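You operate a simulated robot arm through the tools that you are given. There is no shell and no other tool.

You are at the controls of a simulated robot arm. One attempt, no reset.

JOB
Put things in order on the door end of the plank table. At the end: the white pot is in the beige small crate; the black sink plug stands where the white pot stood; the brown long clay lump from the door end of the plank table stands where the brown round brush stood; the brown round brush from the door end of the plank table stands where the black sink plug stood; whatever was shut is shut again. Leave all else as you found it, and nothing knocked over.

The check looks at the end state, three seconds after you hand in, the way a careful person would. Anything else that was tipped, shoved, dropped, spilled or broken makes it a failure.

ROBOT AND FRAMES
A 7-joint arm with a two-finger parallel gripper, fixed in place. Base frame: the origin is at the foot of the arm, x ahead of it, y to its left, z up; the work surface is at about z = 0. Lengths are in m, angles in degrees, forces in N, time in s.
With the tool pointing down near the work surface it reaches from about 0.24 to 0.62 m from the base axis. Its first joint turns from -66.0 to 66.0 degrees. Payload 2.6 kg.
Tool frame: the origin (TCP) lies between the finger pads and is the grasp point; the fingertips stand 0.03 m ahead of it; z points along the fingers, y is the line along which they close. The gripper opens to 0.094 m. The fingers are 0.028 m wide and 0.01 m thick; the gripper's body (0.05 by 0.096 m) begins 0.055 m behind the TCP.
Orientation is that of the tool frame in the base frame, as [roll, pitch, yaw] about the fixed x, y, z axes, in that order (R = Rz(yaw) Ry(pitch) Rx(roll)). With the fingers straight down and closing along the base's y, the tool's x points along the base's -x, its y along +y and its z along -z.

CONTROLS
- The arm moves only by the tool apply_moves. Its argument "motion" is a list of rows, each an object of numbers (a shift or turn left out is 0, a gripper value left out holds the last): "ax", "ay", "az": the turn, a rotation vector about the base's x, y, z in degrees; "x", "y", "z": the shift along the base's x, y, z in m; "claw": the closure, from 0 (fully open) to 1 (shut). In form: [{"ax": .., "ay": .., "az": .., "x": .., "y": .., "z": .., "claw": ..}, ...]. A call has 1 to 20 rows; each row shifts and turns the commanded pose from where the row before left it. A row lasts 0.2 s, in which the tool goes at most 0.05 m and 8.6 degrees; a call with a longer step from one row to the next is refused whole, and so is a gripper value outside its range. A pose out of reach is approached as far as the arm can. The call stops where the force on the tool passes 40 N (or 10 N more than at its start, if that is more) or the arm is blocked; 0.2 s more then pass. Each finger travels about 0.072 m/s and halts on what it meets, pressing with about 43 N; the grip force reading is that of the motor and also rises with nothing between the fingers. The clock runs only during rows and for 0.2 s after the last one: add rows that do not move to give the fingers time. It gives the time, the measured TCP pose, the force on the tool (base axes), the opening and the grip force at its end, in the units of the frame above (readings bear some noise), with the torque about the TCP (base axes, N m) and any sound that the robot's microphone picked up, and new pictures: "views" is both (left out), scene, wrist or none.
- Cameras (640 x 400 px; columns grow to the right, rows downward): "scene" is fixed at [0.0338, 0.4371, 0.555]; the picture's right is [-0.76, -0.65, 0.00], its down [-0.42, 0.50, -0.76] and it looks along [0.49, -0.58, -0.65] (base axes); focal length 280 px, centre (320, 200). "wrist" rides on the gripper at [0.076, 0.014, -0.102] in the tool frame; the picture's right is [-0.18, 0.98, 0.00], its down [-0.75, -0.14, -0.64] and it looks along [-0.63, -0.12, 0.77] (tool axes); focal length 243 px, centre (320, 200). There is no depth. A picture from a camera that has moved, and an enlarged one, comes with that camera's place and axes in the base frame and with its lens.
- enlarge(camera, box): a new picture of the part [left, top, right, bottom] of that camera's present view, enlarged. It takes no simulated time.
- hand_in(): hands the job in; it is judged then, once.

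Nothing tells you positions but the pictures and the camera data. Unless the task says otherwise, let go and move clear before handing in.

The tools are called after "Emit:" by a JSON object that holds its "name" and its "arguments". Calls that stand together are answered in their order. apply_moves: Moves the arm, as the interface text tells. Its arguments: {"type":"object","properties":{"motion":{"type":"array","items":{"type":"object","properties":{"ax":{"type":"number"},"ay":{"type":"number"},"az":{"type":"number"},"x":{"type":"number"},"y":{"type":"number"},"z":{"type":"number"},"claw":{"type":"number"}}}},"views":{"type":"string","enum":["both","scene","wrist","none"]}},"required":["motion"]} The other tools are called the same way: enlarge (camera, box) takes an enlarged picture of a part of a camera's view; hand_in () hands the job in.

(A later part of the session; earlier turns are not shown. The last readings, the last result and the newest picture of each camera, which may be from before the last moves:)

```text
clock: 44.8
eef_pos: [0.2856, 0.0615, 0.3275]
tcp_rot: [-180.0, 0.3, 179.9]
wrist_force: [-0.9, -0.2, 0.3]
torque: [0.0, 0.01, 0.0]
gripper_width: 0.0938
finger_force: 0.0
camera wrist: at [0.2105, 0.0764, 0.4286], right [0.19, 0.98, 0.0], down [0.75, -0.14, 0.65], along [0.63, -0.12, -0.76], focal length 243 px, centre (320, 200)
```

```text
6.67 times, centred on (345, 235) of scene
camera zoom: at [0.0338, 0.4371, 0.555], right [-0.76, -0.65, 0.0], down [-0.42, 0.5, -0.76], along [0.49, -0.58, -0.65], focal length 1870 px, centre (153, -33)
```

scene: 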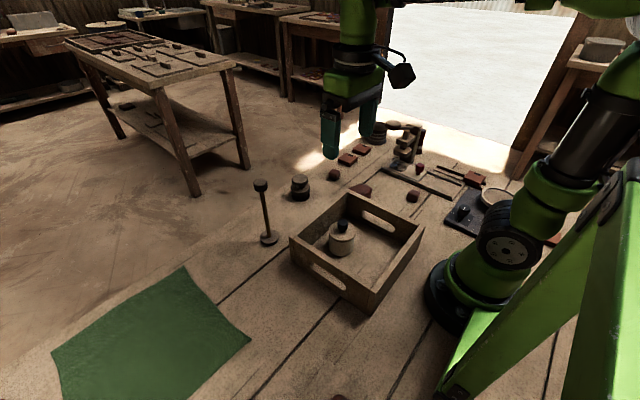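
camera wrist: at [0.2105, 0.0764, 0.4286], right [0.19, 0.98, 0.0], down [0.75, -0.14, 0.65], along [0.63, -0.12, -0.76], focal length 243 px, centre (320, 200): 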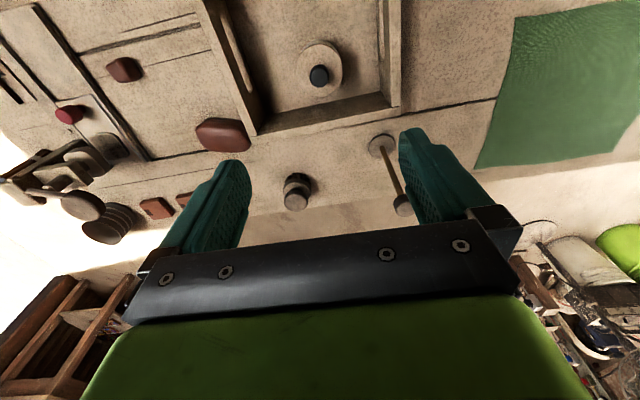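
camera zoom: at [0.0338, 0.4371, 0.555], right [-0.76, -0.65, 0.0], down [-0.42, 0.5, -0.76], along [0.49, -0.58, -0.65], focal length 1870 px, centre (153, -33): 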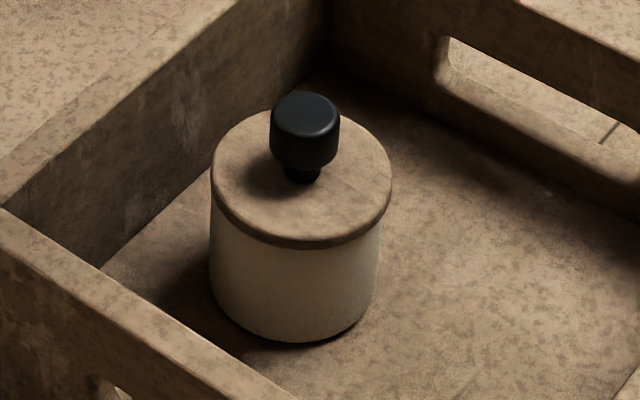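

That is just the gap between planks, so the pot's place is the bare two-batten rack at about (0.211,-0.439). Next is the sink plug; I'll move over it and measure it accurately.

Emit:
{"name": "apply_moves", "arguments": {"motion": [{"x": 0.015, "y": 0.01, "ay": -0.1}, {"x": 0.015, "y": 0.01, "ay": -0.1}, {"x": 0.015, "y": 0.01, "ay": -0.1}, {"x": 0.015, "y": 0.01}, {"x": 0.015, "y": 0.01}, {"x": 0.015, "y": 0.01}, {"x": 0.015, "y": 0.01}, {"x": 0.015, "y": 0.01}, {"x": 0.015, "y": 0.01}], "views": "wrist"}}

Emit:
{"name": "enlarge", "arguments": {"camera": "wrist", "box": [240, 40, 400, 220]}}

```text
clock: 46.8
eef_pos: [0.4197, 0.1501, 0.3289]
tcp_rot: [180.0, 0.6, 180.0]
wrist_force: [-0.6, -0.1, -0.1]
torque: [0.01, 0.01, 0.01]
gripper_width: 0.0942
finger_force: 0.1
camera wrist: at [0.3441, 0.1672, 0.4305], right [0.19, 0.98, 0.0], down [0.75, -0.14, 0.65], along [0.64, -0.12, -0.76], focal length 243 px, centre (320, 200)
```

wrist: 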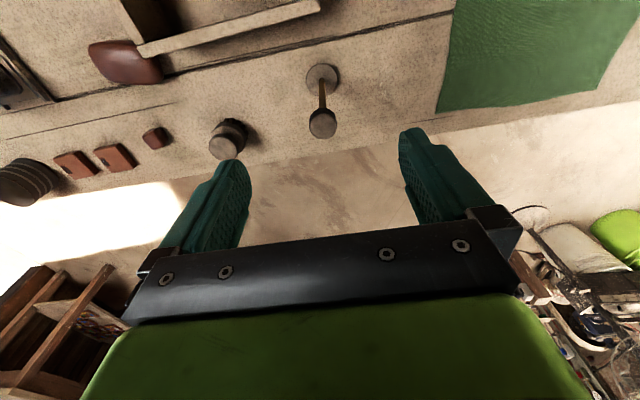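

```text
2.22 times, centred on (320, 130) of wrist
camera zoom: at [0.3441, 0.1672, 0.4305], right [0.19, 0.98, 0.0], down [0.75, -0.14, 0.65], along [0.64, -0.12, -0.76], focal length 539 px, centre (320, 356)
```

zoom: 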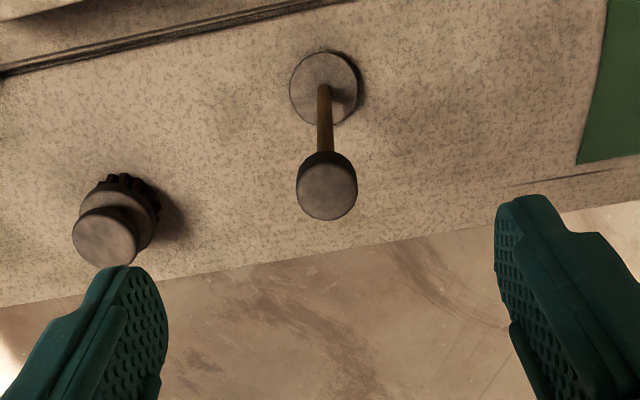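

The plug's foot is at about (0.4465,0.151), knob top at z≈0.19. I'll centre over it and come down to just above the knob.

Emit:
{"name": "apply_moves", "arguments": {"motion": [{"x": 0.009, "y": 0.0003, "z": -0.01, "ay": 0.2}, {"x": 0.009, "y": 0.0003, "z": -0.02, "ay": 0.2}, {"x": 0.009, "y": 0.0004, "z": -0.02, "ay": 0.2}, {"z": -0.015}, {}], "views": "both"}}

Emit:
{"name": "enlarge", "arguments": {"camera": "wrist", "box": [240, 40, 400, 220]}}

Emit:
{"name": "enlarge", "arguments": {"camera": "scene", "box": [220, 120, 320, 260]}}

```text
clock: 48.0
eef_pos: [0.4463, 0.1536, 0.2622]
tcp_rot: [179.9, -0.1, 179.9]
wrist_force: [0.2, -0.7, 0.3]
torque: [-0.02, -0.01, 0.03]
gripper_width: 0.0941
finger_force: 0.0
camera wrist: at [0.3708, 0.1689, 0.3655], right [0.19, 0.98, 0.0], down [0.75, -0.14, 0.64], along [0.63, -0.12, -0.77], focal length 243 px, centre (320, 200)
```

scene: 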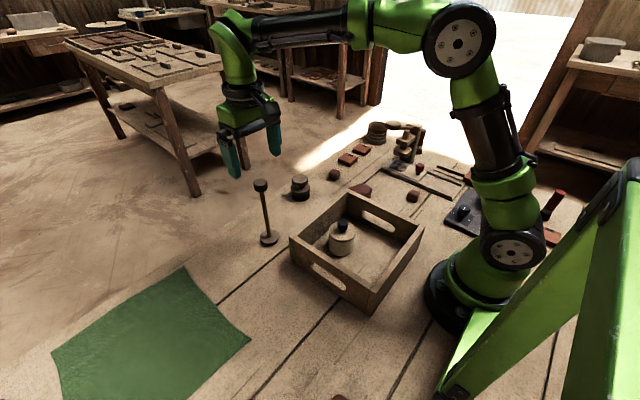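
wrist: 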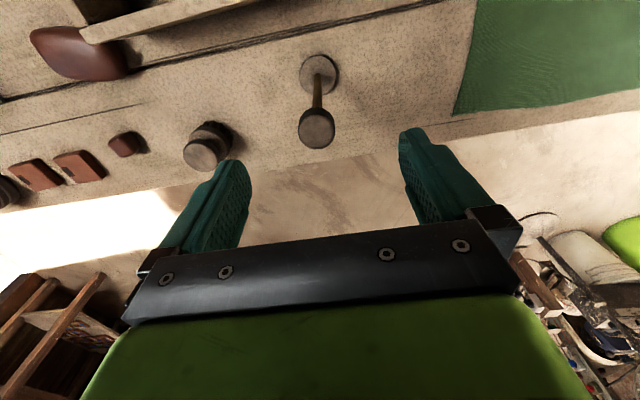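

```text
2.22 times, centred on (320, 130) of wrist
camera zoom: at [0.3708, 0.1689, 0.3655], right [0.19, 0.98, 0.0], down [0.75, -0.14, 0.64], along [0.63, -0.12, -0.77], focal length 539 px, centre (320, 356)
```

zoom: 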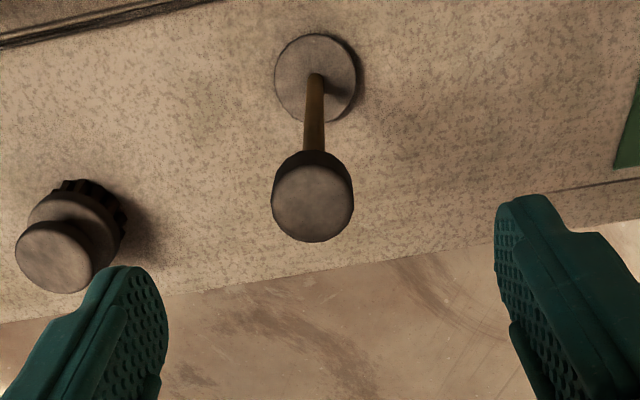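

```text
2.86 times, centred on (270, 190) of scene
camera zoom: at [0.0338, 0.4371, 0.555], right [-0.76, -0.65, 0.0], down [-0.42, 0.5, -0.76], along [0.49, -0.58, -0.65], focal length 801 px, centre (463, 229)
```

zoom: 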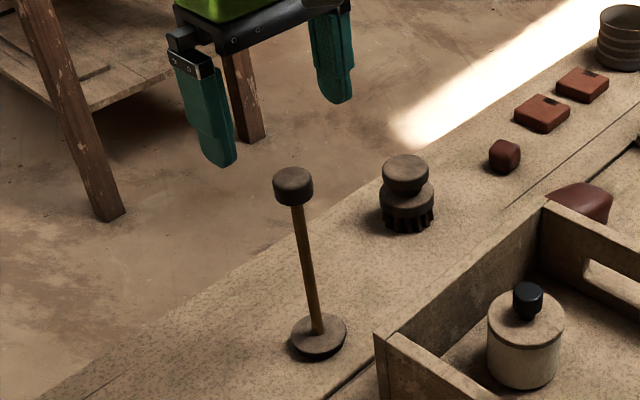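

Emit:
{"name": "apply_moves", "arguments": {"motion": [{"x": 0.001, "y": -0.0022, "z": -0.02}, {"z": -0.025}, {"z": -0.025}, {"z": -0.02}, {}], "views": "both"}}

Emit:
{"name": "enlarge", "arguments": {"camera": "wrist", "box": [240, 60, 400, 240]}}

Emit:
{"name": "enlarge", "arguments": {"camera": "scene", "box": [220, 150, 320, 260]}}

```text
clock: 49.2
eef_pos: [0.4464, 0.1494, 0.173]
tcp_rot: [180.0, 0.0, 179.9]
wrist_force: [-0.2, 0.7, -0.1]
torque: [0.01, 0.0, -0.01]
gripper_width: 0.0939
finger_force: 0.2
camera wrist: at [0.372, 0.1652, 0.274], right [0.19, 0.98, 0.0], down [0.75, -0.14, 0.64], along [0.63, -0.12, -0.77], focal length 243 px, centre (320, 200)
```

scene: 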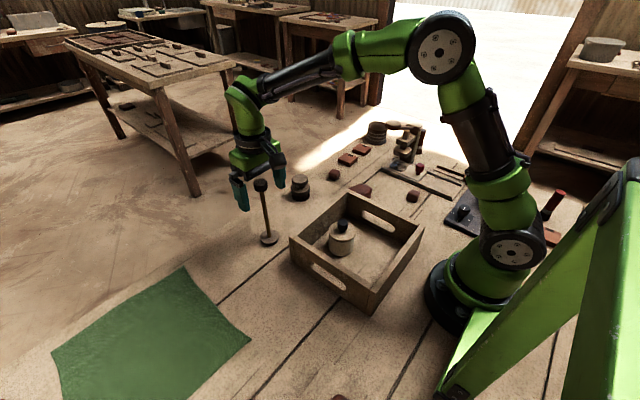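
wrist: 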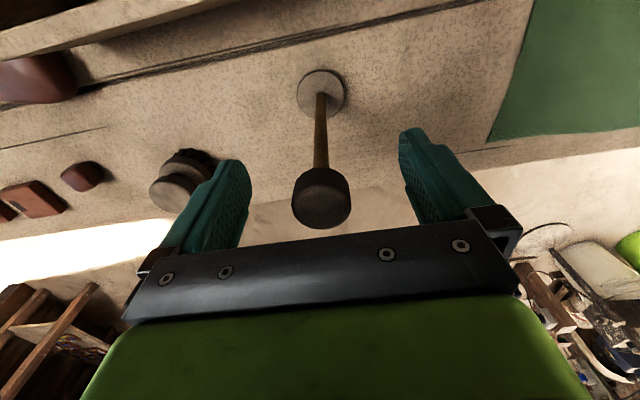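

```text
2.22 times, centred on (320, 150) of wrist
camera zoom: at [0.372, 0.1652, 0.274], right [0.19, 0.98, 0.0], down [0.75, -0.14, 0.64], along [0.63, -0.12, -0.77], focal length 539 px, centre (320, 311)
```

zoom: 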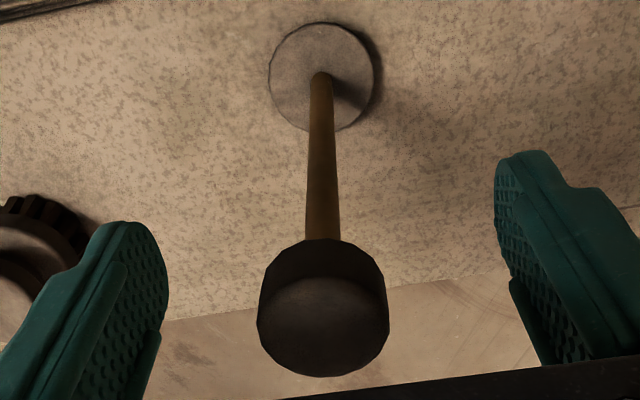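

```text
3.64 times, centred on (270, 205) of scene
camera zoom: at [0.0338, 0.4371, 0.555], right [-0.76, -0.65, 0.0], down [-0.42, 0.5, -0.76], along [0.49, -0.58, -0.65], focal length 1020 px, centre (502, 182)
```

zoom: 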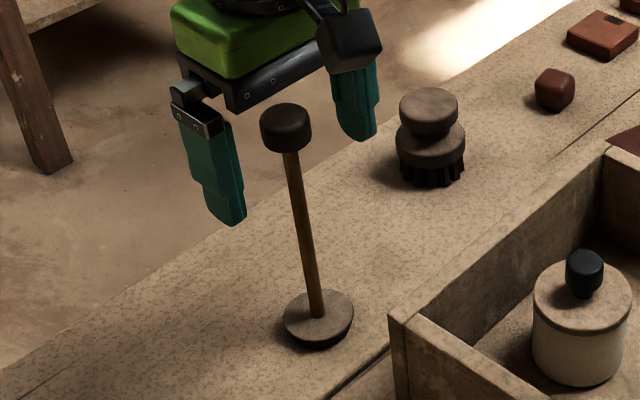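

The plug's knob is between the fingers, about 2 mm off centre. I'll nudge and close gently on the knob.

Emit:
{"name": "apply_moves", "arguments": {"motion": [{"x": 0.001, "y": 0.002}, {"claw": 0.25}, {"claw": 0.45}, {"claw": 0.6}, {"claw": 0.7}, {"claw": 0.85}, {"claw": 0.85}, {"claw": 0.85}], "views": "both"}}

Emit:
{"name": "enlarge", "arguments": {"camera": "scene", "box": [220, 150, 320, 260]}}

```text
clock: 51.0
eef_pos: [0.4484, 0.1514, 0.1726]
tcp_rot: [-180.0, 0.0, 179.9]
wrist_force: [0.7, -0.4, -1.3]
torque: [-0.01, -0.06, -0.05]
gripper_width: 0.0284
finger_force: 42.7
camera wrist: at [0.373, 0.1669, 0.2742], right [0.19, 0.98, 0.0], down [0.75, -0.14, 0.64], along [0.63, -0.12, -0.77], focal length 243 px, centre (320, 200)
```

scene: 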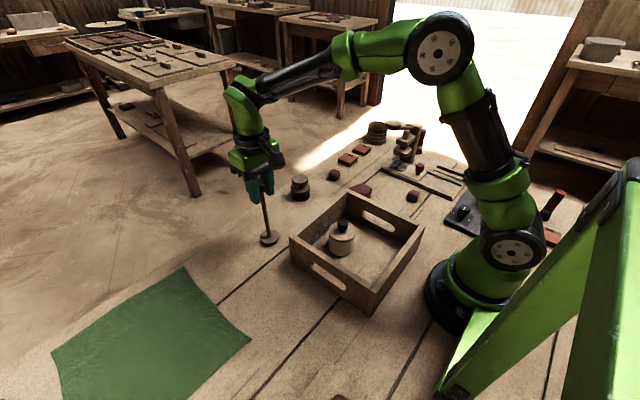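
wrist: 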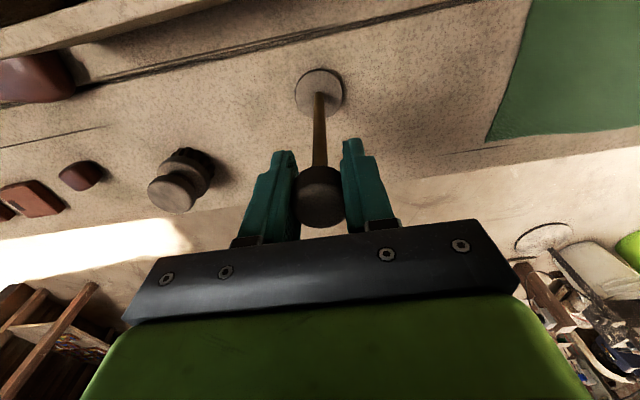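

```text
3.64 times, centred on (270, 205) of scene
camera zoom: at [0.0338, 0.4371, 0.555], right [-0.76, -0.65, 0.0], down [-0.42, 0.5, -0.76], along [0.49, -0.58, -0.65], focal length 1020 px, centre (502, 182)
```

zoom: 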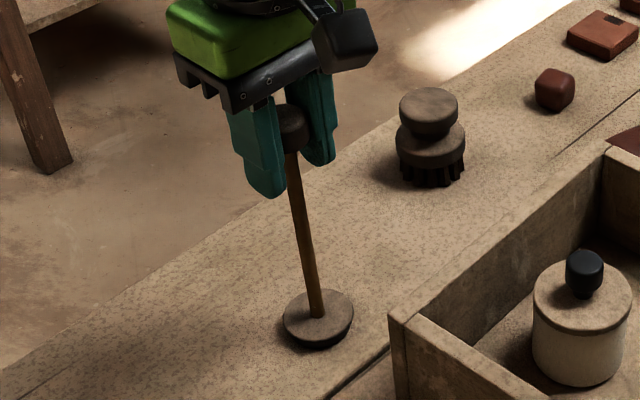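

The plug is gripped at its knob (0.028 m wide). I'll lift it straight up high enough to clear the crate and carry it at low speed toward the rack, staying on the robot side of the press lever.

Emit:
{"name": "apply_moves", "arguments": {"motion": [{"z": 0.004}, {"z": 0.008}, {"z": 0.015}, {"z": 0.02}, {"z": 0.02}, {"z": 0.025}, {"z": 0.025}, {"z": 0.02}, {"z": 0.02}, {"z": 0.01}, {"z": 0.004}, {}], "views": "both"}}

```text
clock: 53.6
eef_pos: [0.4491, 0.1504, 0.3421]
tcp_rot: [-179.9, 0.1, 179.9]
wrist_force: [0.1, 0.5, -2.3]
torque: [0.02, 0.01, 0.0]
gripper_width: 0.0289
finger_force: 42.5
camera wrist: at [0.3742, 0.1657, 0.4449], right [0.19, 0.98, 0.0], down [0.75, -0.14, 0.64], along [0.63, -0.12, -0.77], focal length 243 px, centre (320, 200)
```

scene: 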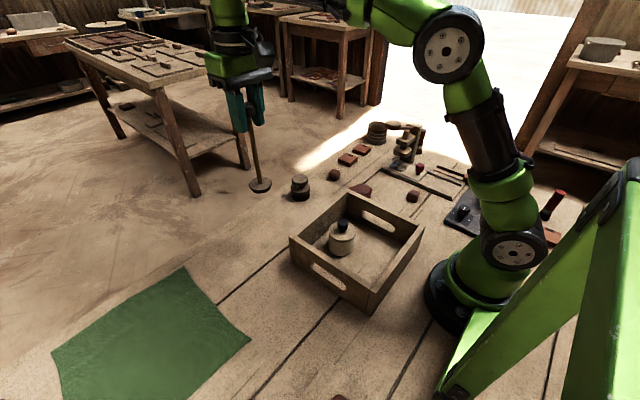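
wrist: 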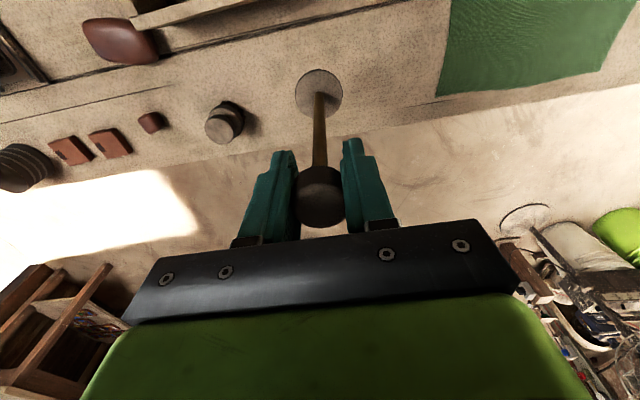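

Emit:
{"name": "apply_moves", "arguments": {"motion": [{"x": -0.005, "y": -0.006}, {"x": -0.01, "y": -0.012}, {"x": -0.018, "y": -0.023}, {"x": -0.02, "y": -0.026}, {"x": -0.022, "y": -0.028}, {"x": -0.022, "y": -0.028}, {"x": -0.022, "y": -0.028}, {"x": -0.022, "y": -0.028}, {"x": -0.02, "y": -0.028}, {"x": -0.016, "y": -0.026}, {"x": -0.012, "y": -0.02}, {"x": -0.006, "y": -0.01}, {}], "views": "scene"}}

```text
clock: 56.4
eef_pos: [0.2539, -0.112, 0.3444]
tcp_rot: [-179.9, 0.0, 179.9]
wrist_force: [-0.5, 1.0, -0.9]
torque: [0.0, -0.02, -0.01]
gripper_width: 0.0289
finger_force: 43.0
```

scene: 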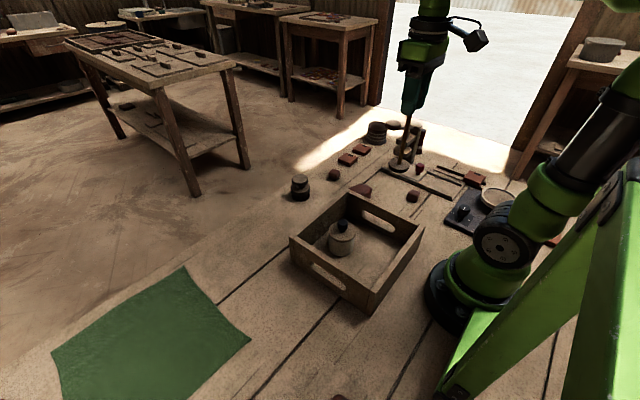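

Emit:
{"name": "apply_moves", "arguments": {"motion": [{"x": -0.002, "y": -0.012}, {"x": -0.003, "y": -0.02}, {"x": -0.004, "y": -0.03}, {"x": -0.004, "y": -0.03}, {"x": -0.004, "y": -0.03}, {"x": -0.004, "y": -0.03}, {"x": -0.004, "y": -0.03}, {"x": -0.004, "y": -0.03}, {"x": -0.004, "y": -0.03}, {"x": -0.004, "y": -0.03}, {"x": -0.003, "y": -0.03}, {"x": -0.0014, "y": -0.018}, {"x": -0.001, "y": -0.0083}, {}, {}], "views": "both"}}

Emit:
{"name": "enlarge", "arguments": {"camera": "wrist", "box": [220, 20, 420, 220]}}

Emit:
{"name": "enlarge", "arguments": {"camera": "scene", "box": [420, 90, 520, 200]}}

```text
clock: 59.6
eef_pos: [0.2132, -0.4402, 0.3431]
tcp_rot: [-179.9, -0.1, 179.9]
wrist_force: [0.1, -0.1, -1.6]
torque: [-0.02, -0.01, 0.01]
gripper_width: 0.0288
finger_force: 43.1
camera wrist: at [0.1359, -0.4247, 0.4447], right [0.19, 0.98, 0.0], down [0.75, -0.14, 0.64], along [0.63, -0.12, -0.77], focal length 243 px, centre (320, 200)
```

scene: 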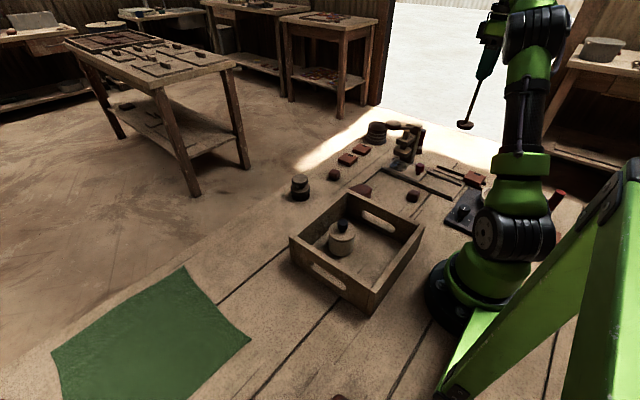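
wrist: 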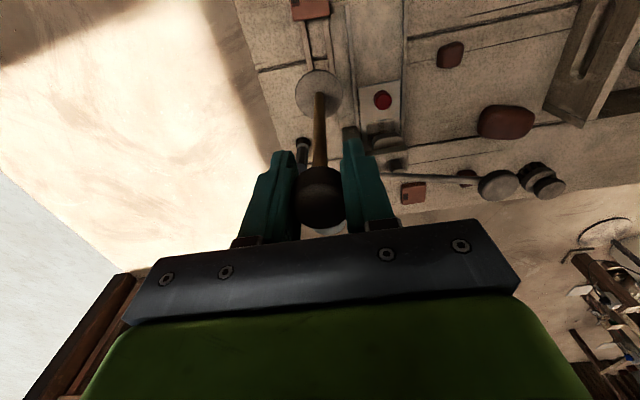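

```text
2.00 times, centred on (320, 120) of wrist
camera zoom: at [0.1359, -0.4247, 0.4447], right [0.19, 0.98, 0.0], down [0.75, -0.14, 0.64], along [0.63, -0.12, -0.77], focal length 485 px, centre (320, 360)
```

zoom: 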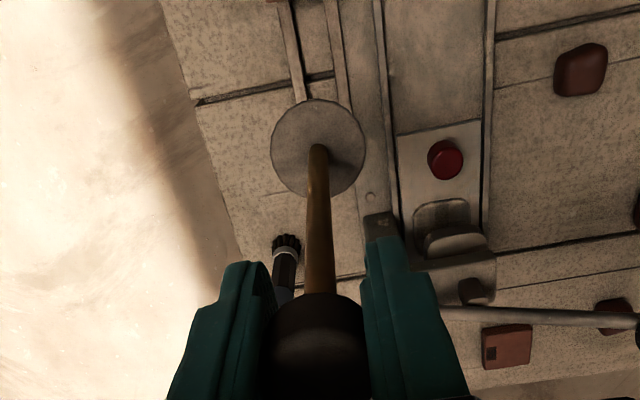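

```text
3.64 times, centred on (470, 145) of scene
camera zoom: at [0.0338, 0.4371, 0.5551], right [-0.76, -0.65, 0.0], down [-0.42, 0.5, -0.76], along [0.49, -0.58, -0.65], focal length 1020 px, centre (-226, 400)
```

zoom: 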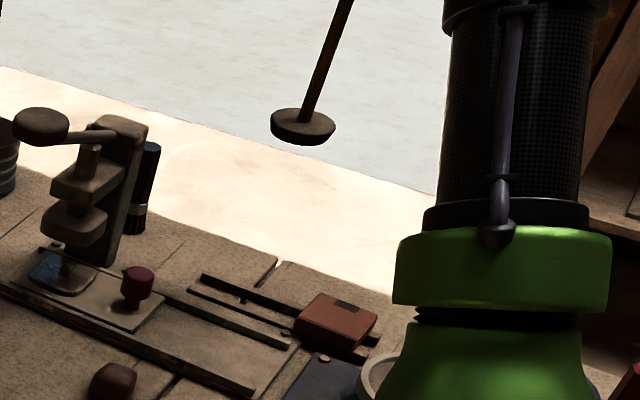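

The plug hangs vertically over the rack centre at (0.2105,-0.440). I'll lower it to just above the battens.

Emit:
{"name": "apply_moves", "arguments": {"motion": [{"y": 0.001, "z": -0.01}, {"z": -0.02}, {"z": -0.025}, {"z": -0.025}, {"z": -0.025}, {"z": -0.015}, {"z": -0.01}, {"z": -0.005}, {}], "views": "both"}}

Emit:
{"name": "enlarge", "arguments": {"camera": "scene", "box": [430, 110, 500, 190]}}

```text
clock: 61.6
eef_pos: [0.2119, -0.4407, 0.2078]
tcp_rot: [180.0, 0.0, 179.9]
wrist_force: [-0.7, -1.1, -1.8]
torque: [-0.01, -0.02, 0.04]
gripper_width: 0.0285
finger_force: 43.1
camera wrist: at [0.1361, -0.4244, 0.3103], right [0.19, 0.98, 0.0], down [0.75, -0.14, 0.64], along [0.63, -0.12, -0.77], focal length 243 px, centre (320, 200)
```

scene: 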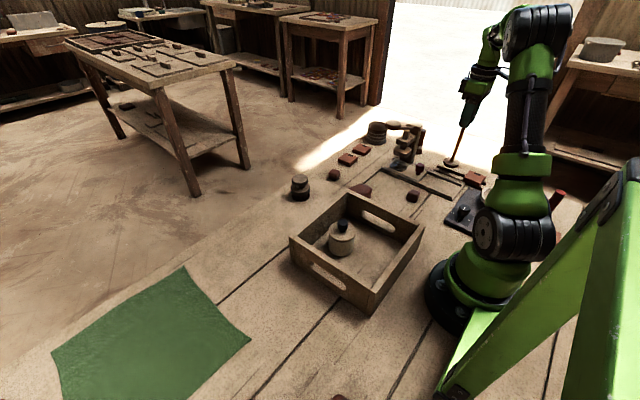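
wrist: 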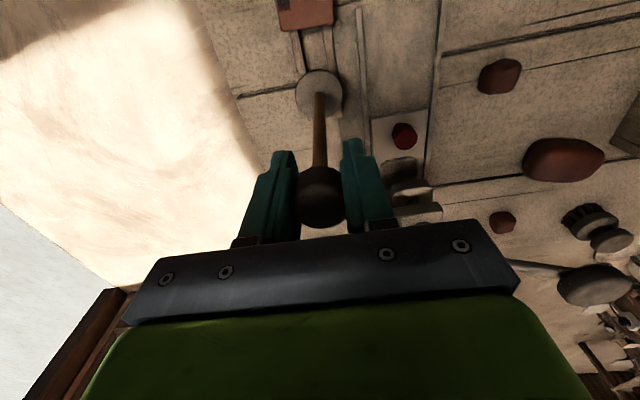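

```text
5.00 times, centred on (465, 150) of scene
camera zoom: at [0.0338, 0.4371, 0.5551], right [-0.76, -0.65, 0.0], down [-0.42, 0.5, -0.76], along [0.49, -0.58, -0.65], focal length 1402 px, centre (-405, 450)
```

zoom: 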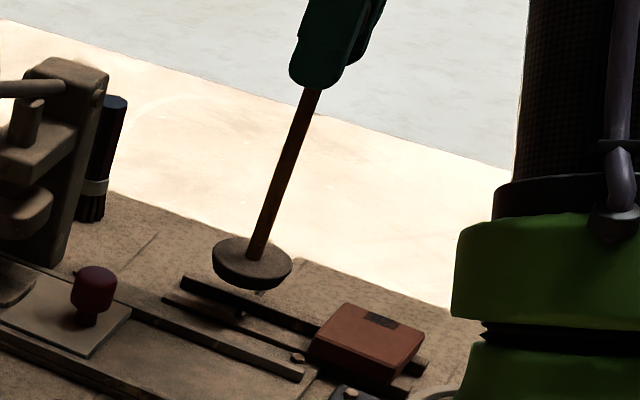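

Emit:
{"name": "apply_moves", "arguments": {"motion": [{"z": -0.003}, {"z": -0.003}, {"z": -0.003}, {"z": -0.003}, {"z": -0.002}, {}], "views": "none"}}

Emit:
{"name": "apply_moves", "arguments": {"motion": [{"z": -0.0015}, {"z": -0.0015}, {}], "views": "none"}}

Emit:
{"name": "apply_moves", "arguments": {"motion": [{"z": -0.0015}, {"z": -0.0015}, {}], "views": "scene"}}

Emit:
{"name": "enlarge", "arguments": {"camera": "scene", "box": [430, 130, 490, 190]}}

```text
clock: 63.0
eef_pos: [0.2124, -0.4406, 0.1947]
tcp_rot: [179.9, 0.0, 179.8]
wrist_force: [1.2, -0.7, -1.2]
torque: [-0.02, 0.01, 0.01]
gripper_width: 0.0286
finger_force: 43.1
```

```text
clock: 63.8
eef_pos: [0.2114, -0.4394, 0.1927]
tcp_rot: [180.0, 0.0, 179.9]
wrist_force: [0.0, 0.6, -1.5]
torque: [0.01, 0.0, -0.04]
gripper_width: 0.0283
finger_force: 43.1
```

```text
clock: 64.6
eef_pos: [0.2123, -0.4383, 0.1873]
tcp_rot: [-180.0, 0.0, 180.0]
wrist_force: [-1.0, 0.0, -1.8]
torque: [0.01, 0.02, -0.01]
gripper_width: 0.0284
finger_force: 42.8
```

scene: 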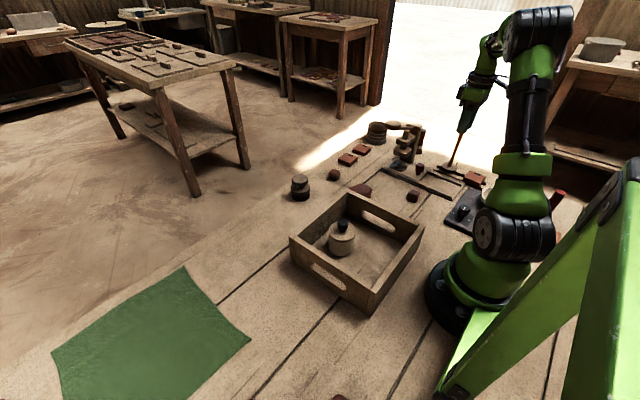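

```text
6.67 times, centred on (460, 160) of scene
camera zoom: at [0.0338, 0.4371, 0.5551], right [-0.76, -0.65, 0.0], down [-0.42, 0.5, -0.76], along [0.49, -0.58, -0.65], focal length 1870 px, centre (-613, 467)
```

zoom: 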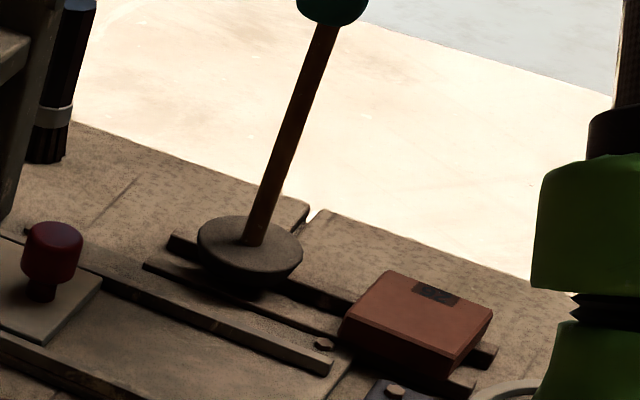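

Emit:
{"name": "apply_moves", "arguments": {"motion": [{"z": -0.0015}, {"z": -0.0015}, {}], "views": "none"}}

Emit:
{"name": "apply_moves", "arguments": {"motion": [{"z": -0.0015}, {"z": -0.0015}, {}], "views": "none"}}

Emit:
{"name": "apply_moves", "arguments": {"motion": [{"z": -0.0015}, {}], "views": "scene"}}

Emit:
{"name": "enlarge", "arguments": {"camera": "scene", "box": [430, 130, 490, 190]}}

```text
clock: 65.4
eef_pos: [0.2119, -0.44, 0.1855]
tcp_rot: [179.9, -0.1, 179.9]
wrist_force: [1.0, -1.1, -1.0]
torque: [-0.02, -0.04, 0.02]
gripper_width: 0.0285
finger_force: 43.0
```

```text
clock: 66.2
eef_pos: [0.2136, -0.4388, 0.1832]
tcp_rot: [-179.9, 0.0, 179.9]
wrist_force: [0.2, -0.5, -0.7]
torque: [0.0, -0.01, -0.03]
gripper_width: 0.0286
finger_force: 42.8
```

```text
clock: 66.8
eef_pos: [0.2135, -0.4393, 0.1826]
tcp_rot: [180.0, 0.0, 179.9]
wrist_force: [-0.1, 0.7, 2.3]
torque: [0.17, 0.04, 0.03]
gripper_width: 0.0286
finger_force: 43.1
```

scene: 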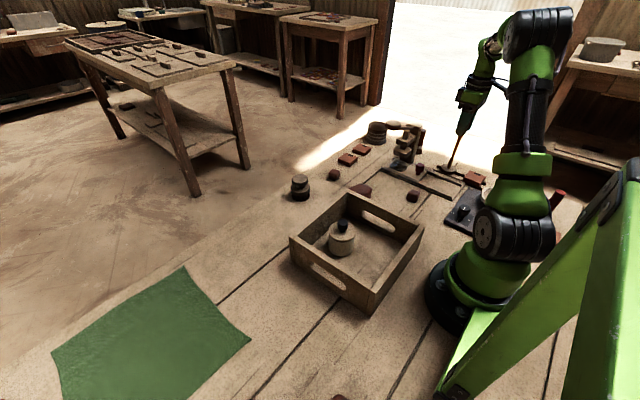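

```text
6.67 times, centred on (460, 160) of scene
camera zoom: at [0.0338, 0.4372, 0.555], right [-0.76, -0.65, 0.0], down [-0.42, 0.5, -0.76], along [0.49, -0.58, -0.65], focal length 1870 px, centre (-613, 467)
```

zoom: 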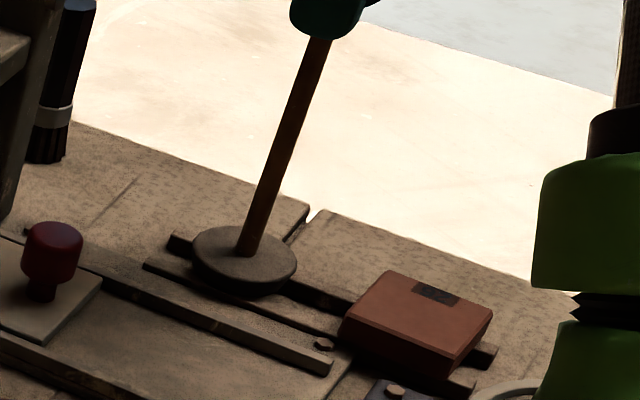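

Emit:
{"name": "apply_moves", "arguments": {"motion": [{"z": -0.001}, {}], "views": "none"}}

```text
clock: 67.4
eef_pos: [0.2121, -0.4396, 0.1819]
tcp_rot: [-179.9, 0.2, 179.8]
wrist_force: [-1.0, 0.1, 13.6]
torque: [0.32, 0.05, 0.01]
gripper_width: 0.0285
finger_force: 43.0
```

The plug's foot touches the battens with light force. I'll ease off slightly and open the fingers.

Emit:
{"name": "apply_moves", "arguments": {"motion": [{"z": 0.0005}, {"claw": 0.65}, {"claw": 0.55}, {"claw": 0.4}, {"claw": 0.2}, {"claw": 0.0}, {"claw": 0.0}], "views": "both"}}

Emit:
{"name": "enlarge", "arguments": {"camera": "scene", "box": [430, 110, 500, 190]}}

Emit:
{"name": "enlarge", "arguments": {"camera": "wrist", "box": [220, 40, 420, 240]}}

```text
clock: 69.0
eef_pos: [0.2126, -0.4385, 0.1819]
tcp_rot: [-180.0, 0.0, 179.9]
wrist_force: [-1.1, -0.1, -0.5]
torque: [-0.03, 0.02, 0.0]
gripper_width: 0.0939
finger_force: 0.0
camera wrist: at [0.137, -0.4236, 0.2832], right [0.19, 0.98, 0.0], down [0.75, -0.14, 0.64], along [0.63, -0.12, -0.77], focal length 243 px, centre (320, 200)
```

scene: 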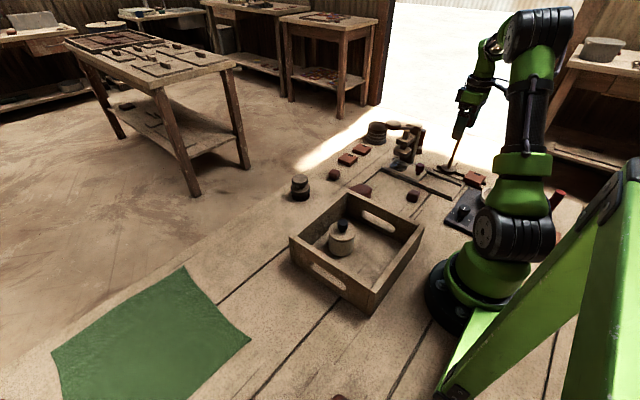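
wrist: 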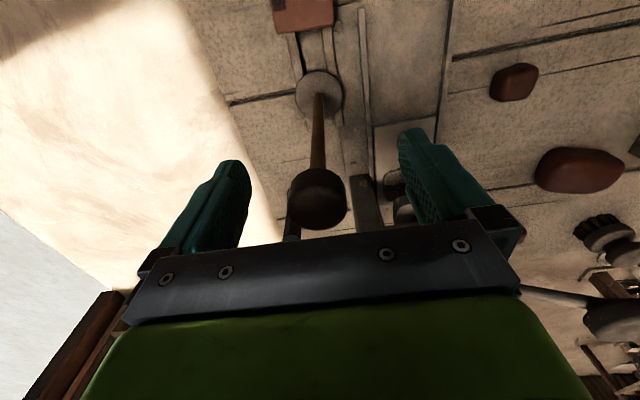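

```text
5.00 times, centred on (465, 150) of scene
camera zoom: at [0.0338, 0.4371, 0.555], right [-0.76, -0.65, 0.0], down [-0.42, 0.5, -0.76], along [0.49, -0.58, -0.65], focal length 1402 px, centre (-405, 450)
```

zoom: 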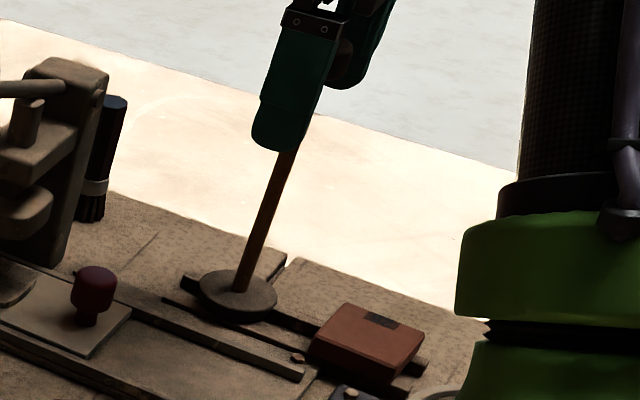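

```text
2.00 times, centred on (320, 140) of wrist
camera zoom: at [0.137, -0.4236, 0.2832], right [0.19, 0.98, 0.0], down [0.75, -0.14, 0.64], along [0.63, -0.12, -0.77], focal length 485 px, centre (320, 320)
```

zoom: 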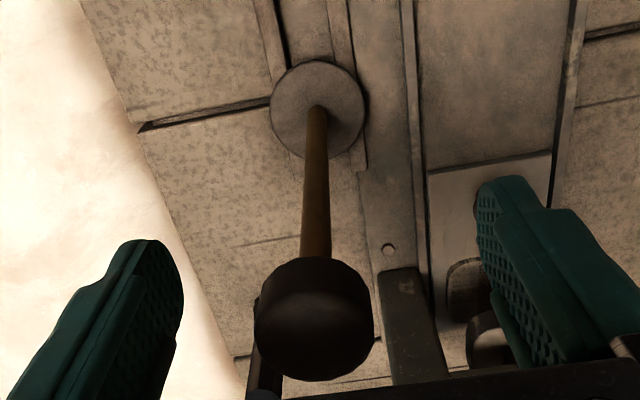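

The plug stands on its own on both battens, essentially upright. I'll lift the gripper straight up clear of it and verify.

Emit:
{"name": "apply_moves", "arguments": {"motion": [{"z": 0.005}, {"z": 0.01}, {"z": 0.02}, {"z": 0.03}, {"z": 0.04}, {"z": 0.04}, {"z": 0.02}], "views": "both"}}

Emit:
{"name": "enlarge", "arguments": {"camera": "scene", "box": [430, 110, 500, 190]}}

Emit:
{"name": "enlarge", "arguments": {"camera": "wrist", "box": [220, 40, 420, 240]}}

```text
clock: 70.6
eef_pos: [0.2112, -0.4392, 0.3442]
tcp_rot: [-180.0, -0.1, 179.8]
wrist_force: [-0.5, -0.2, -0.7]
torque: [-0.03, 0.03, 0.01]
gripper_width: 0.0941
finger_force: 0.0
camera wrist: at [0.1358, -0.4228, 0.4476], right [0.19, 0.98, 0.0], down [0.75, -0.14, 0.64], along [0.63, -0.12, -0.77], focal length 243 px, centre (320, 200)
```

scene: 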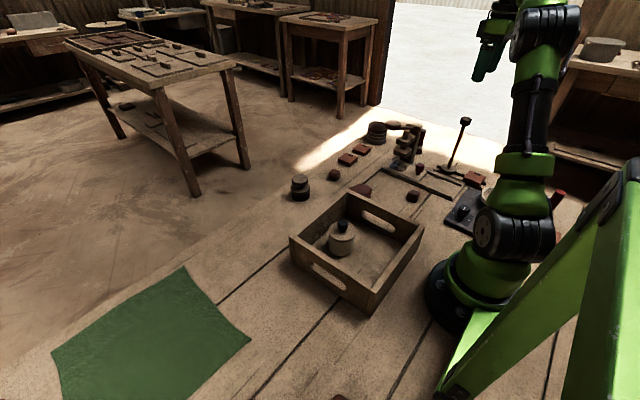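
wrist: 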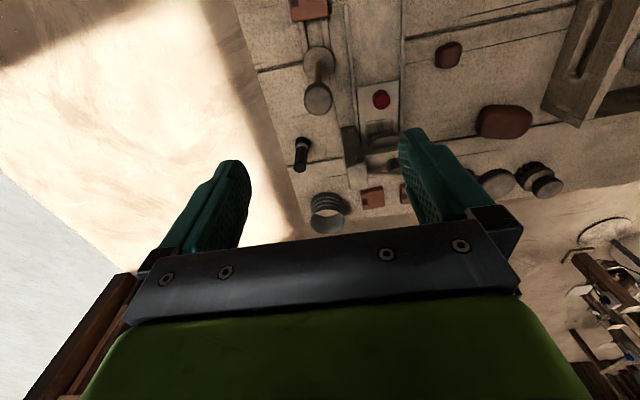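

```text
5.00 times, centred on (465, 150) of scene
camera zoom: at [0.0338, 0.4371, 0.555], right [-0.76, -0.65, 0.0], down [-0.42, 0.5, -0.76], along [0.49, -0.58, -0.65], focal length 1402 px, centre (-405, 450)
```

zoom: 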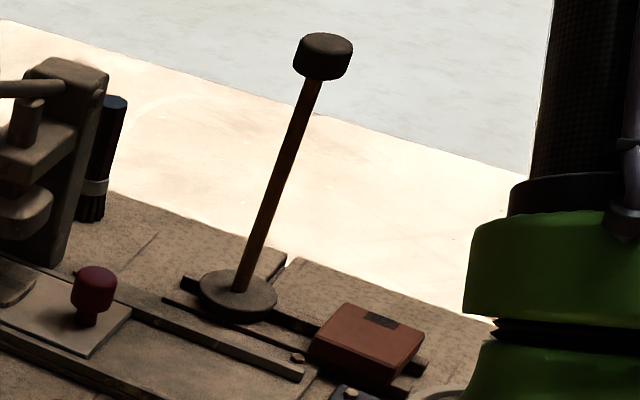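

```text
2.00 times, centred on (320, 140) of wrist
camera zoom: at [0.1358, -0.4228, 0.4476], right [0.19, 0.98, 0.0], down [0.75, -0.14, 0.64], along [0.63, -0.12, -0.77], focal length 485 px, centre (320, 320)
```

zoom: 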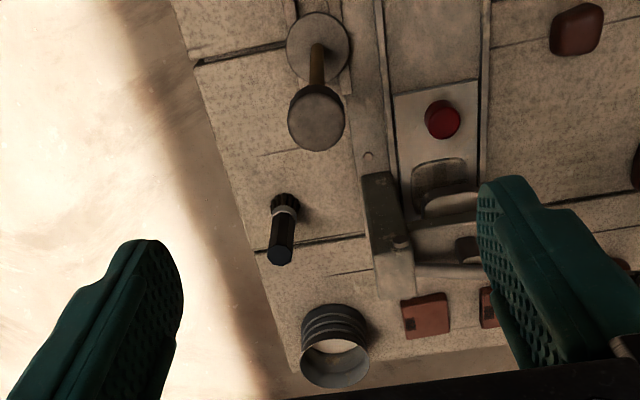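

The plug stands upright where the pot stood. Now I go to the brush near (0.50,-0.03), staying high over the press lever.

Emit:
{"name": "apply_moves", "arguments": {"motion": [{"x": 0.006, "y": 0.03}, {"x": 0.006, "y": 0.04}, {"x": 0.008, "y": 0.04}, {"x": 0.02, "y": 0.035}, {"x": 0.025, "y": 0.03}, {"x": 0.025, "y": 0.03}, {"x": 0.025, "y": 0.03}, {"x": 0.025, "y": 0.03}, {"x": 0.025, "y": 0.03}, {"x": 0.025, "y": 0.03}, {"x": 0.025, "y": 0.03}, {"x": 0.025, "y": 0.025, "z": -0.02}, {"x": 0.02, "y": 0.02, "z": -0.03}, {"x": 0.016, "y": 0.011, "z": -0.03}, {"z": -0.02}, {}], "views": "both"}}

Emit:
{"name": "enlarge", "arguments": {"camera": "wrist", "box": [220, 40, 420, 240]}}

```text
clock: 74.0
eef_pos: [0.4912, -0.0295, 0.2431]
tcp_rot: [179.9, -0.1, 179.9]
wrist_force: [1.0, 0.0, 0.6]
torque: [0.0, 0.01, 0.04]
gripper_width: 0.0939
finger_force: 0.0
camera wrist: at [0.4158, -0.0138, 0.3473], right [0.19, 0.98, 0.0], down [0.75, -0.14, 0.64], along [0.63, -0.12, -0.77], focal length 243 px, centre (320, 200)
```

scene: 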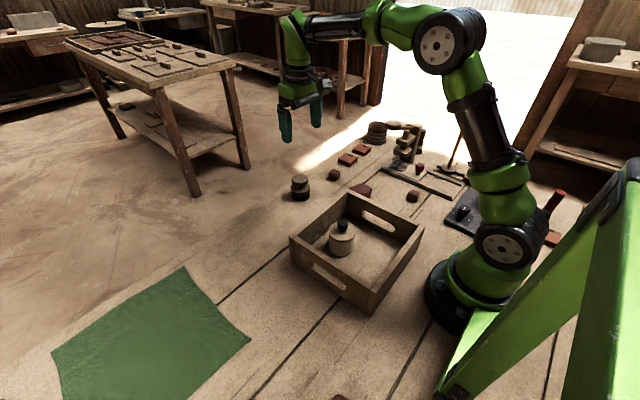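
wrist: 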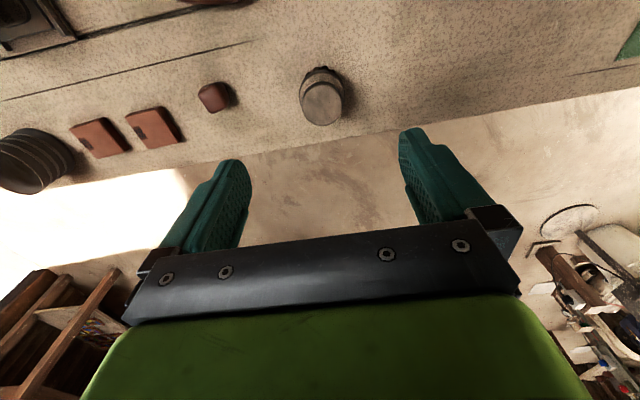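

```text
2.00 times, centred on (320, 140) of wrist
camera zoom: at [0.4158, -0.0138, 0.3473], right [0.19, 0.98, 0.0], down [0.75, -0.14, 0.64], along [0.63, -0.12, -0.77], focal length 485 px, centre (320, 320)
```

zoom: 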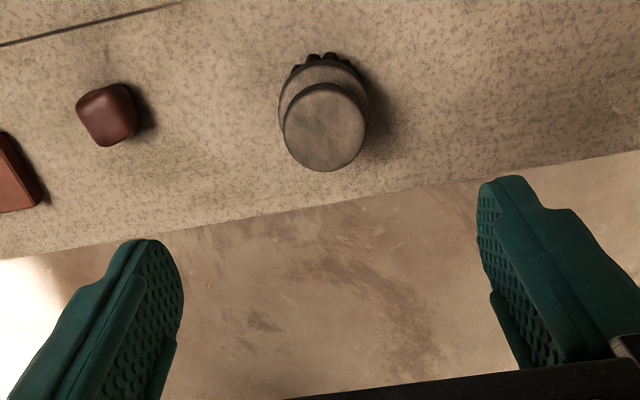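

The brush centre is at about (0.5045,-0.029), 0.072 tall with its wide disc at z 0.03–0.047. I'll centre on it and lower the fingers around the wide disc.

Emit:
{"name": "apply_moves", "arguments": {"motion": [{"x": 0.007, "y": 0.0005, "z": -0.02}, {"x": 0.006, "z": -0.03}, {"z": -0.03}, {"z": -0.03}, {}], "views": "both"}}

Emit:
{"name": "enlarge", "arguments": {"camera": "wrist", "box": [220, 40, 420, 240]}}

```text
clock: 75.2
eef_pos: [0.4999, -0.0284, 0.135]
tcp_rot: [-179.9, 0.1, 179.8]
wrist_force: [0.7, -0.3, -0.8]
torque: [0.0, 0.02, -0.03]
gripper_width: 0.0943
finger_force: 0.1
camera wrist: at [0.4246, -0.0135, 0.2376], right [0.19, 0.98, 0.0], down [0.75, -0.14, 0.64], along [0.63, -0.12, -0.77], focal length 243 px, centre (320, 200)
```

scene: 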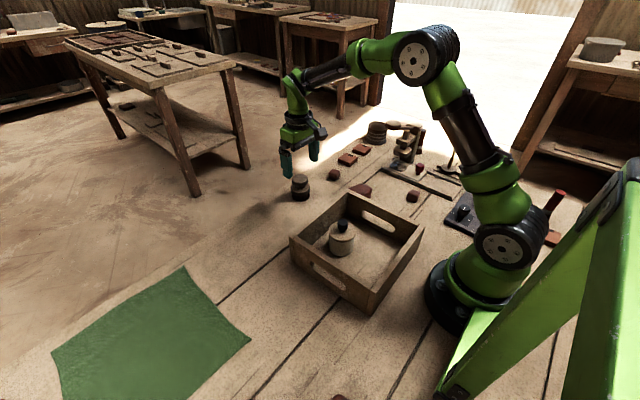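
wrist: 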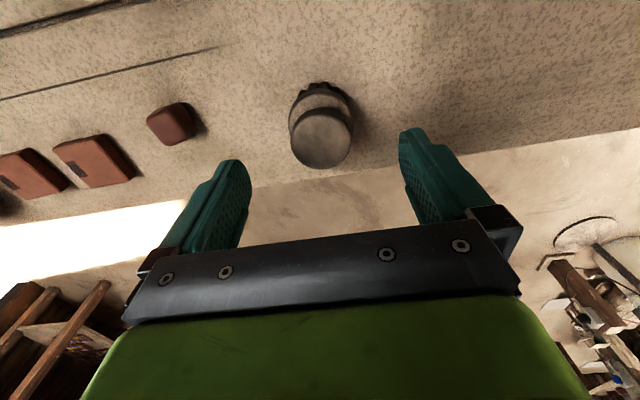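

```text
2.00 times, centred on (320, 140) of wrist
camera zoom: at [0.4246, -0.0135, 0.2376], right [0.19, 0.98, 0.0], down [0.75, -0.14, 0.64], along [0.63, -0.12, -0.77], focal length 485 px, centre (320, 320)
```

zoom: 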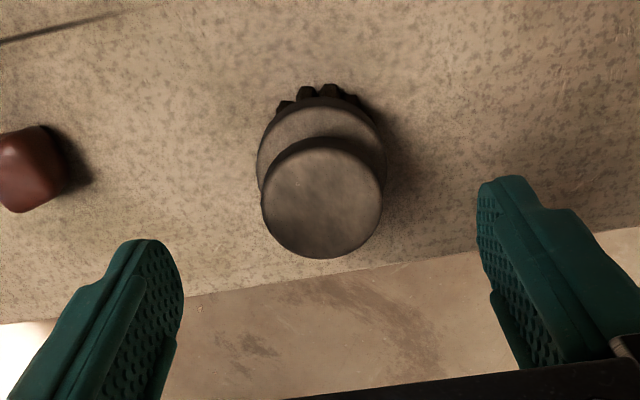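

Emit:
{"name": "apply_moves", "arguments": {"motion": [{"x": 0.0045, "z": -0.02}, {"z": -0.03}, {"z": -0.025}, {"z": -0.014}, {}], "views": "wrist"}}

Emit:
{"name": "enlarge", "arguments": {"camera": "scene", "box": [260, 130, 350, 220]}}

```text
clock: 76.4
eef_pos: [0.5043, -0.0256, 0.0465]
tcp_rot: [179.9, 0.0, 179.9]
wrist_force: [-0.5, 0.1, 0.0]
torque: [-0.02, 0.0, 0.0]
gripper_width: 0.0939
finger_force: 0.0
camera wrist: at [0.4293, -0.0111, 0.1482], right [0.19, 0.98, 0.0], down [0.75, -0.14, 0.64], along [0.63, -0.12, -0.77], focal length 243 px, centre (320, 200)
```

wrist: 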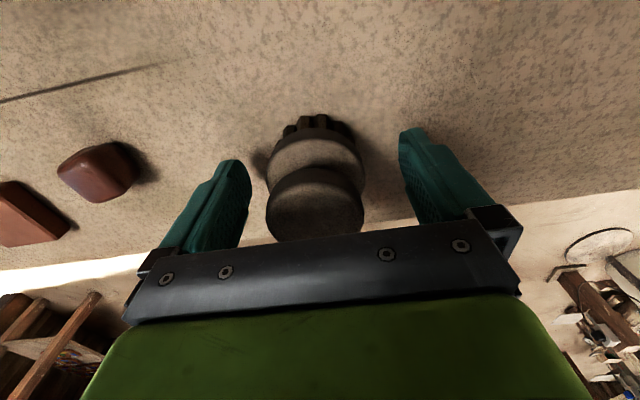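

```text
4.44 times, centred on (305, 175) of scene
camera zoom: at [0.0338, 0.4371, 0.555], right [-0.76, -0.65, 0.0], down [-0.42, 0.5, -0.76], along [0.49, -0.58, -0.65], focal length 1246 px, centre (387, 311)
```

zoom: 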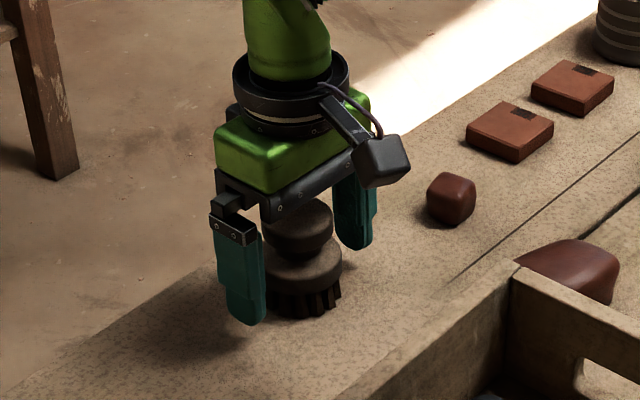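

Emit:
{"name": "apply_moves", "arguments": {"motion": [{"y": -0.0025}, {"claw": 0.2}, {"claw": 0.35}, {"claw": 0.5}, {"claw": 0.6}, {"claw": 0.6}, {"claw": 0.6}], "views": "wrist"}}

Emit:
{"name": "enlarge", "arguments": {"camera": "scene", "box": [260, 130, 350, 220]}}

```text
clock: 78.0
eef_pos: [0.5041, -0.0303, 0.0452]
tcp_rot: [180.0, -0.1, 179.9]
wrist_force: [-1.3, -0.5, -0.7]
torque: [-0.03, 0.0, -0.01]
gripper_width: 0.0563
finger_force: 43.1
camera wrist: at [0.4293, -0.0143, 0.1485], right [0.19, 0.98, 0.0], down [0.75, -0.14, 0.64], along [0.63, -0.12, -0.77], focal length 243 px, centre (320, 200)
```

wrist: 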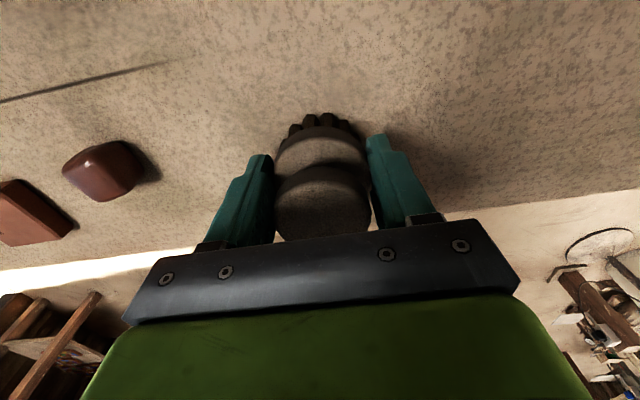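

```text
4.44 times, centred on (305, 175) of scene
camera zoom: at [0.0338, 0.4371, 0.555], right [-0.76, -0.65, 0.0], down [-0.42, 0.5, -0.76], along [0.49, -0.58, -0.65], focal length 1246 px, centre (387, 311)
```

zoom: 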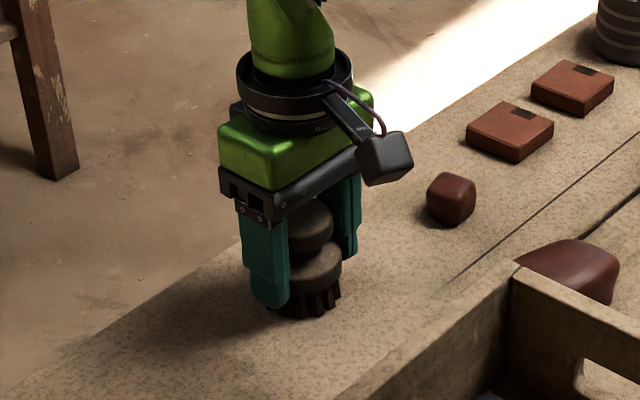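

The brush is held by its wide disc. I'll lift it and carry it to the plug's old place at (0.4475,0.1512).

Emit:
{"name": "apply_moves", "arguments": {"motion": [{"z": 0.005}, {"z": 0.015}, {"z": 0.025}, {"z": 0.03}, {"z": 0.03}, {"z": 0.015}, {"x": -0.005, "y": 0.015}, {"x": -0.009, "y": 0.03}, {"x": -0.01, "y": 0.03}, {"x": -0.01, "y": 0.03}, {"x": -0.01, "y": 0.03}, {"x": -0.008, "y": 0.025}, {"x": -0.0035, "y": 0.015}, {"x": -0.001, "y": 0.006}, {}, {}], "views": "both"}}

```text
clock: 81.4
eef_pos: [0.4497, 0.1504, 0.1657]
tcp_rot: [180.0, -0.1, 179.9]
wrist_force: [-0.6, 0.2, -0.9]
torque: [-0.02, -0.01, -0.05]
gripper_width: 0.0563
finger_force: 43.1
camera wrist: at [0.3745, 0.1656, 0.2676], right [0.19, 0.98, 0.0], down [0.75, -0.14, 0.64], along [0.63, -0.12, -0.77], focal length 243 px, centre (320, 200)
```

scene: 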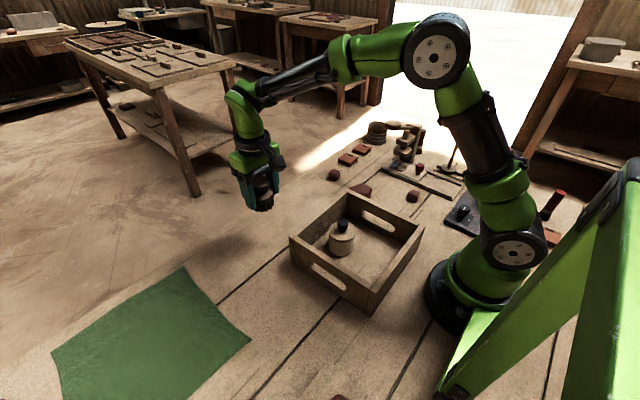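
wrist: 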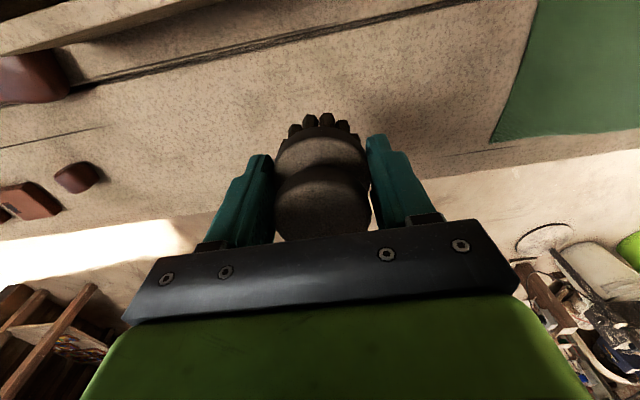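

Emit:
{"name": "apply_moves", "arguments": {"motion": [{"x": -0.001, "y": 0.0005, "z": -0.015}, {"z": -0.025}, {"z": -0.025}, {"z": -0.025}, {"z": -0.015}, {"z": -0.008}, {}], "views": "none"}}

Emit:
{"name": "apply_moves", "arguments": {"motion": [{"z": -0.003}, {"z": -0.002}, {}], "views": "none"}}

```text
clock: 83.0
eef_pos: [0.4492, 0.1507, 0.0522]
tcp_rot: [-179.9, 0.0, 180.0]
wrist_force: [-0.3, -0.2, -0.6]
torque: [0.02, -0.01, -0.01]
gripper_width: 0.0562
finger_force: 43.2
```

```text
clock: 83.8
eef_pos: [0.4492, 0.1515, 0.0474]
tcp_rot: [-180.0, 0.1, 179.8]
wrist_force: [-0.1, -0.4, -0.9]
torque: [0.01, 0.03, 0.01]
gripper_width: 0.0563
finger_force: 43.3
```

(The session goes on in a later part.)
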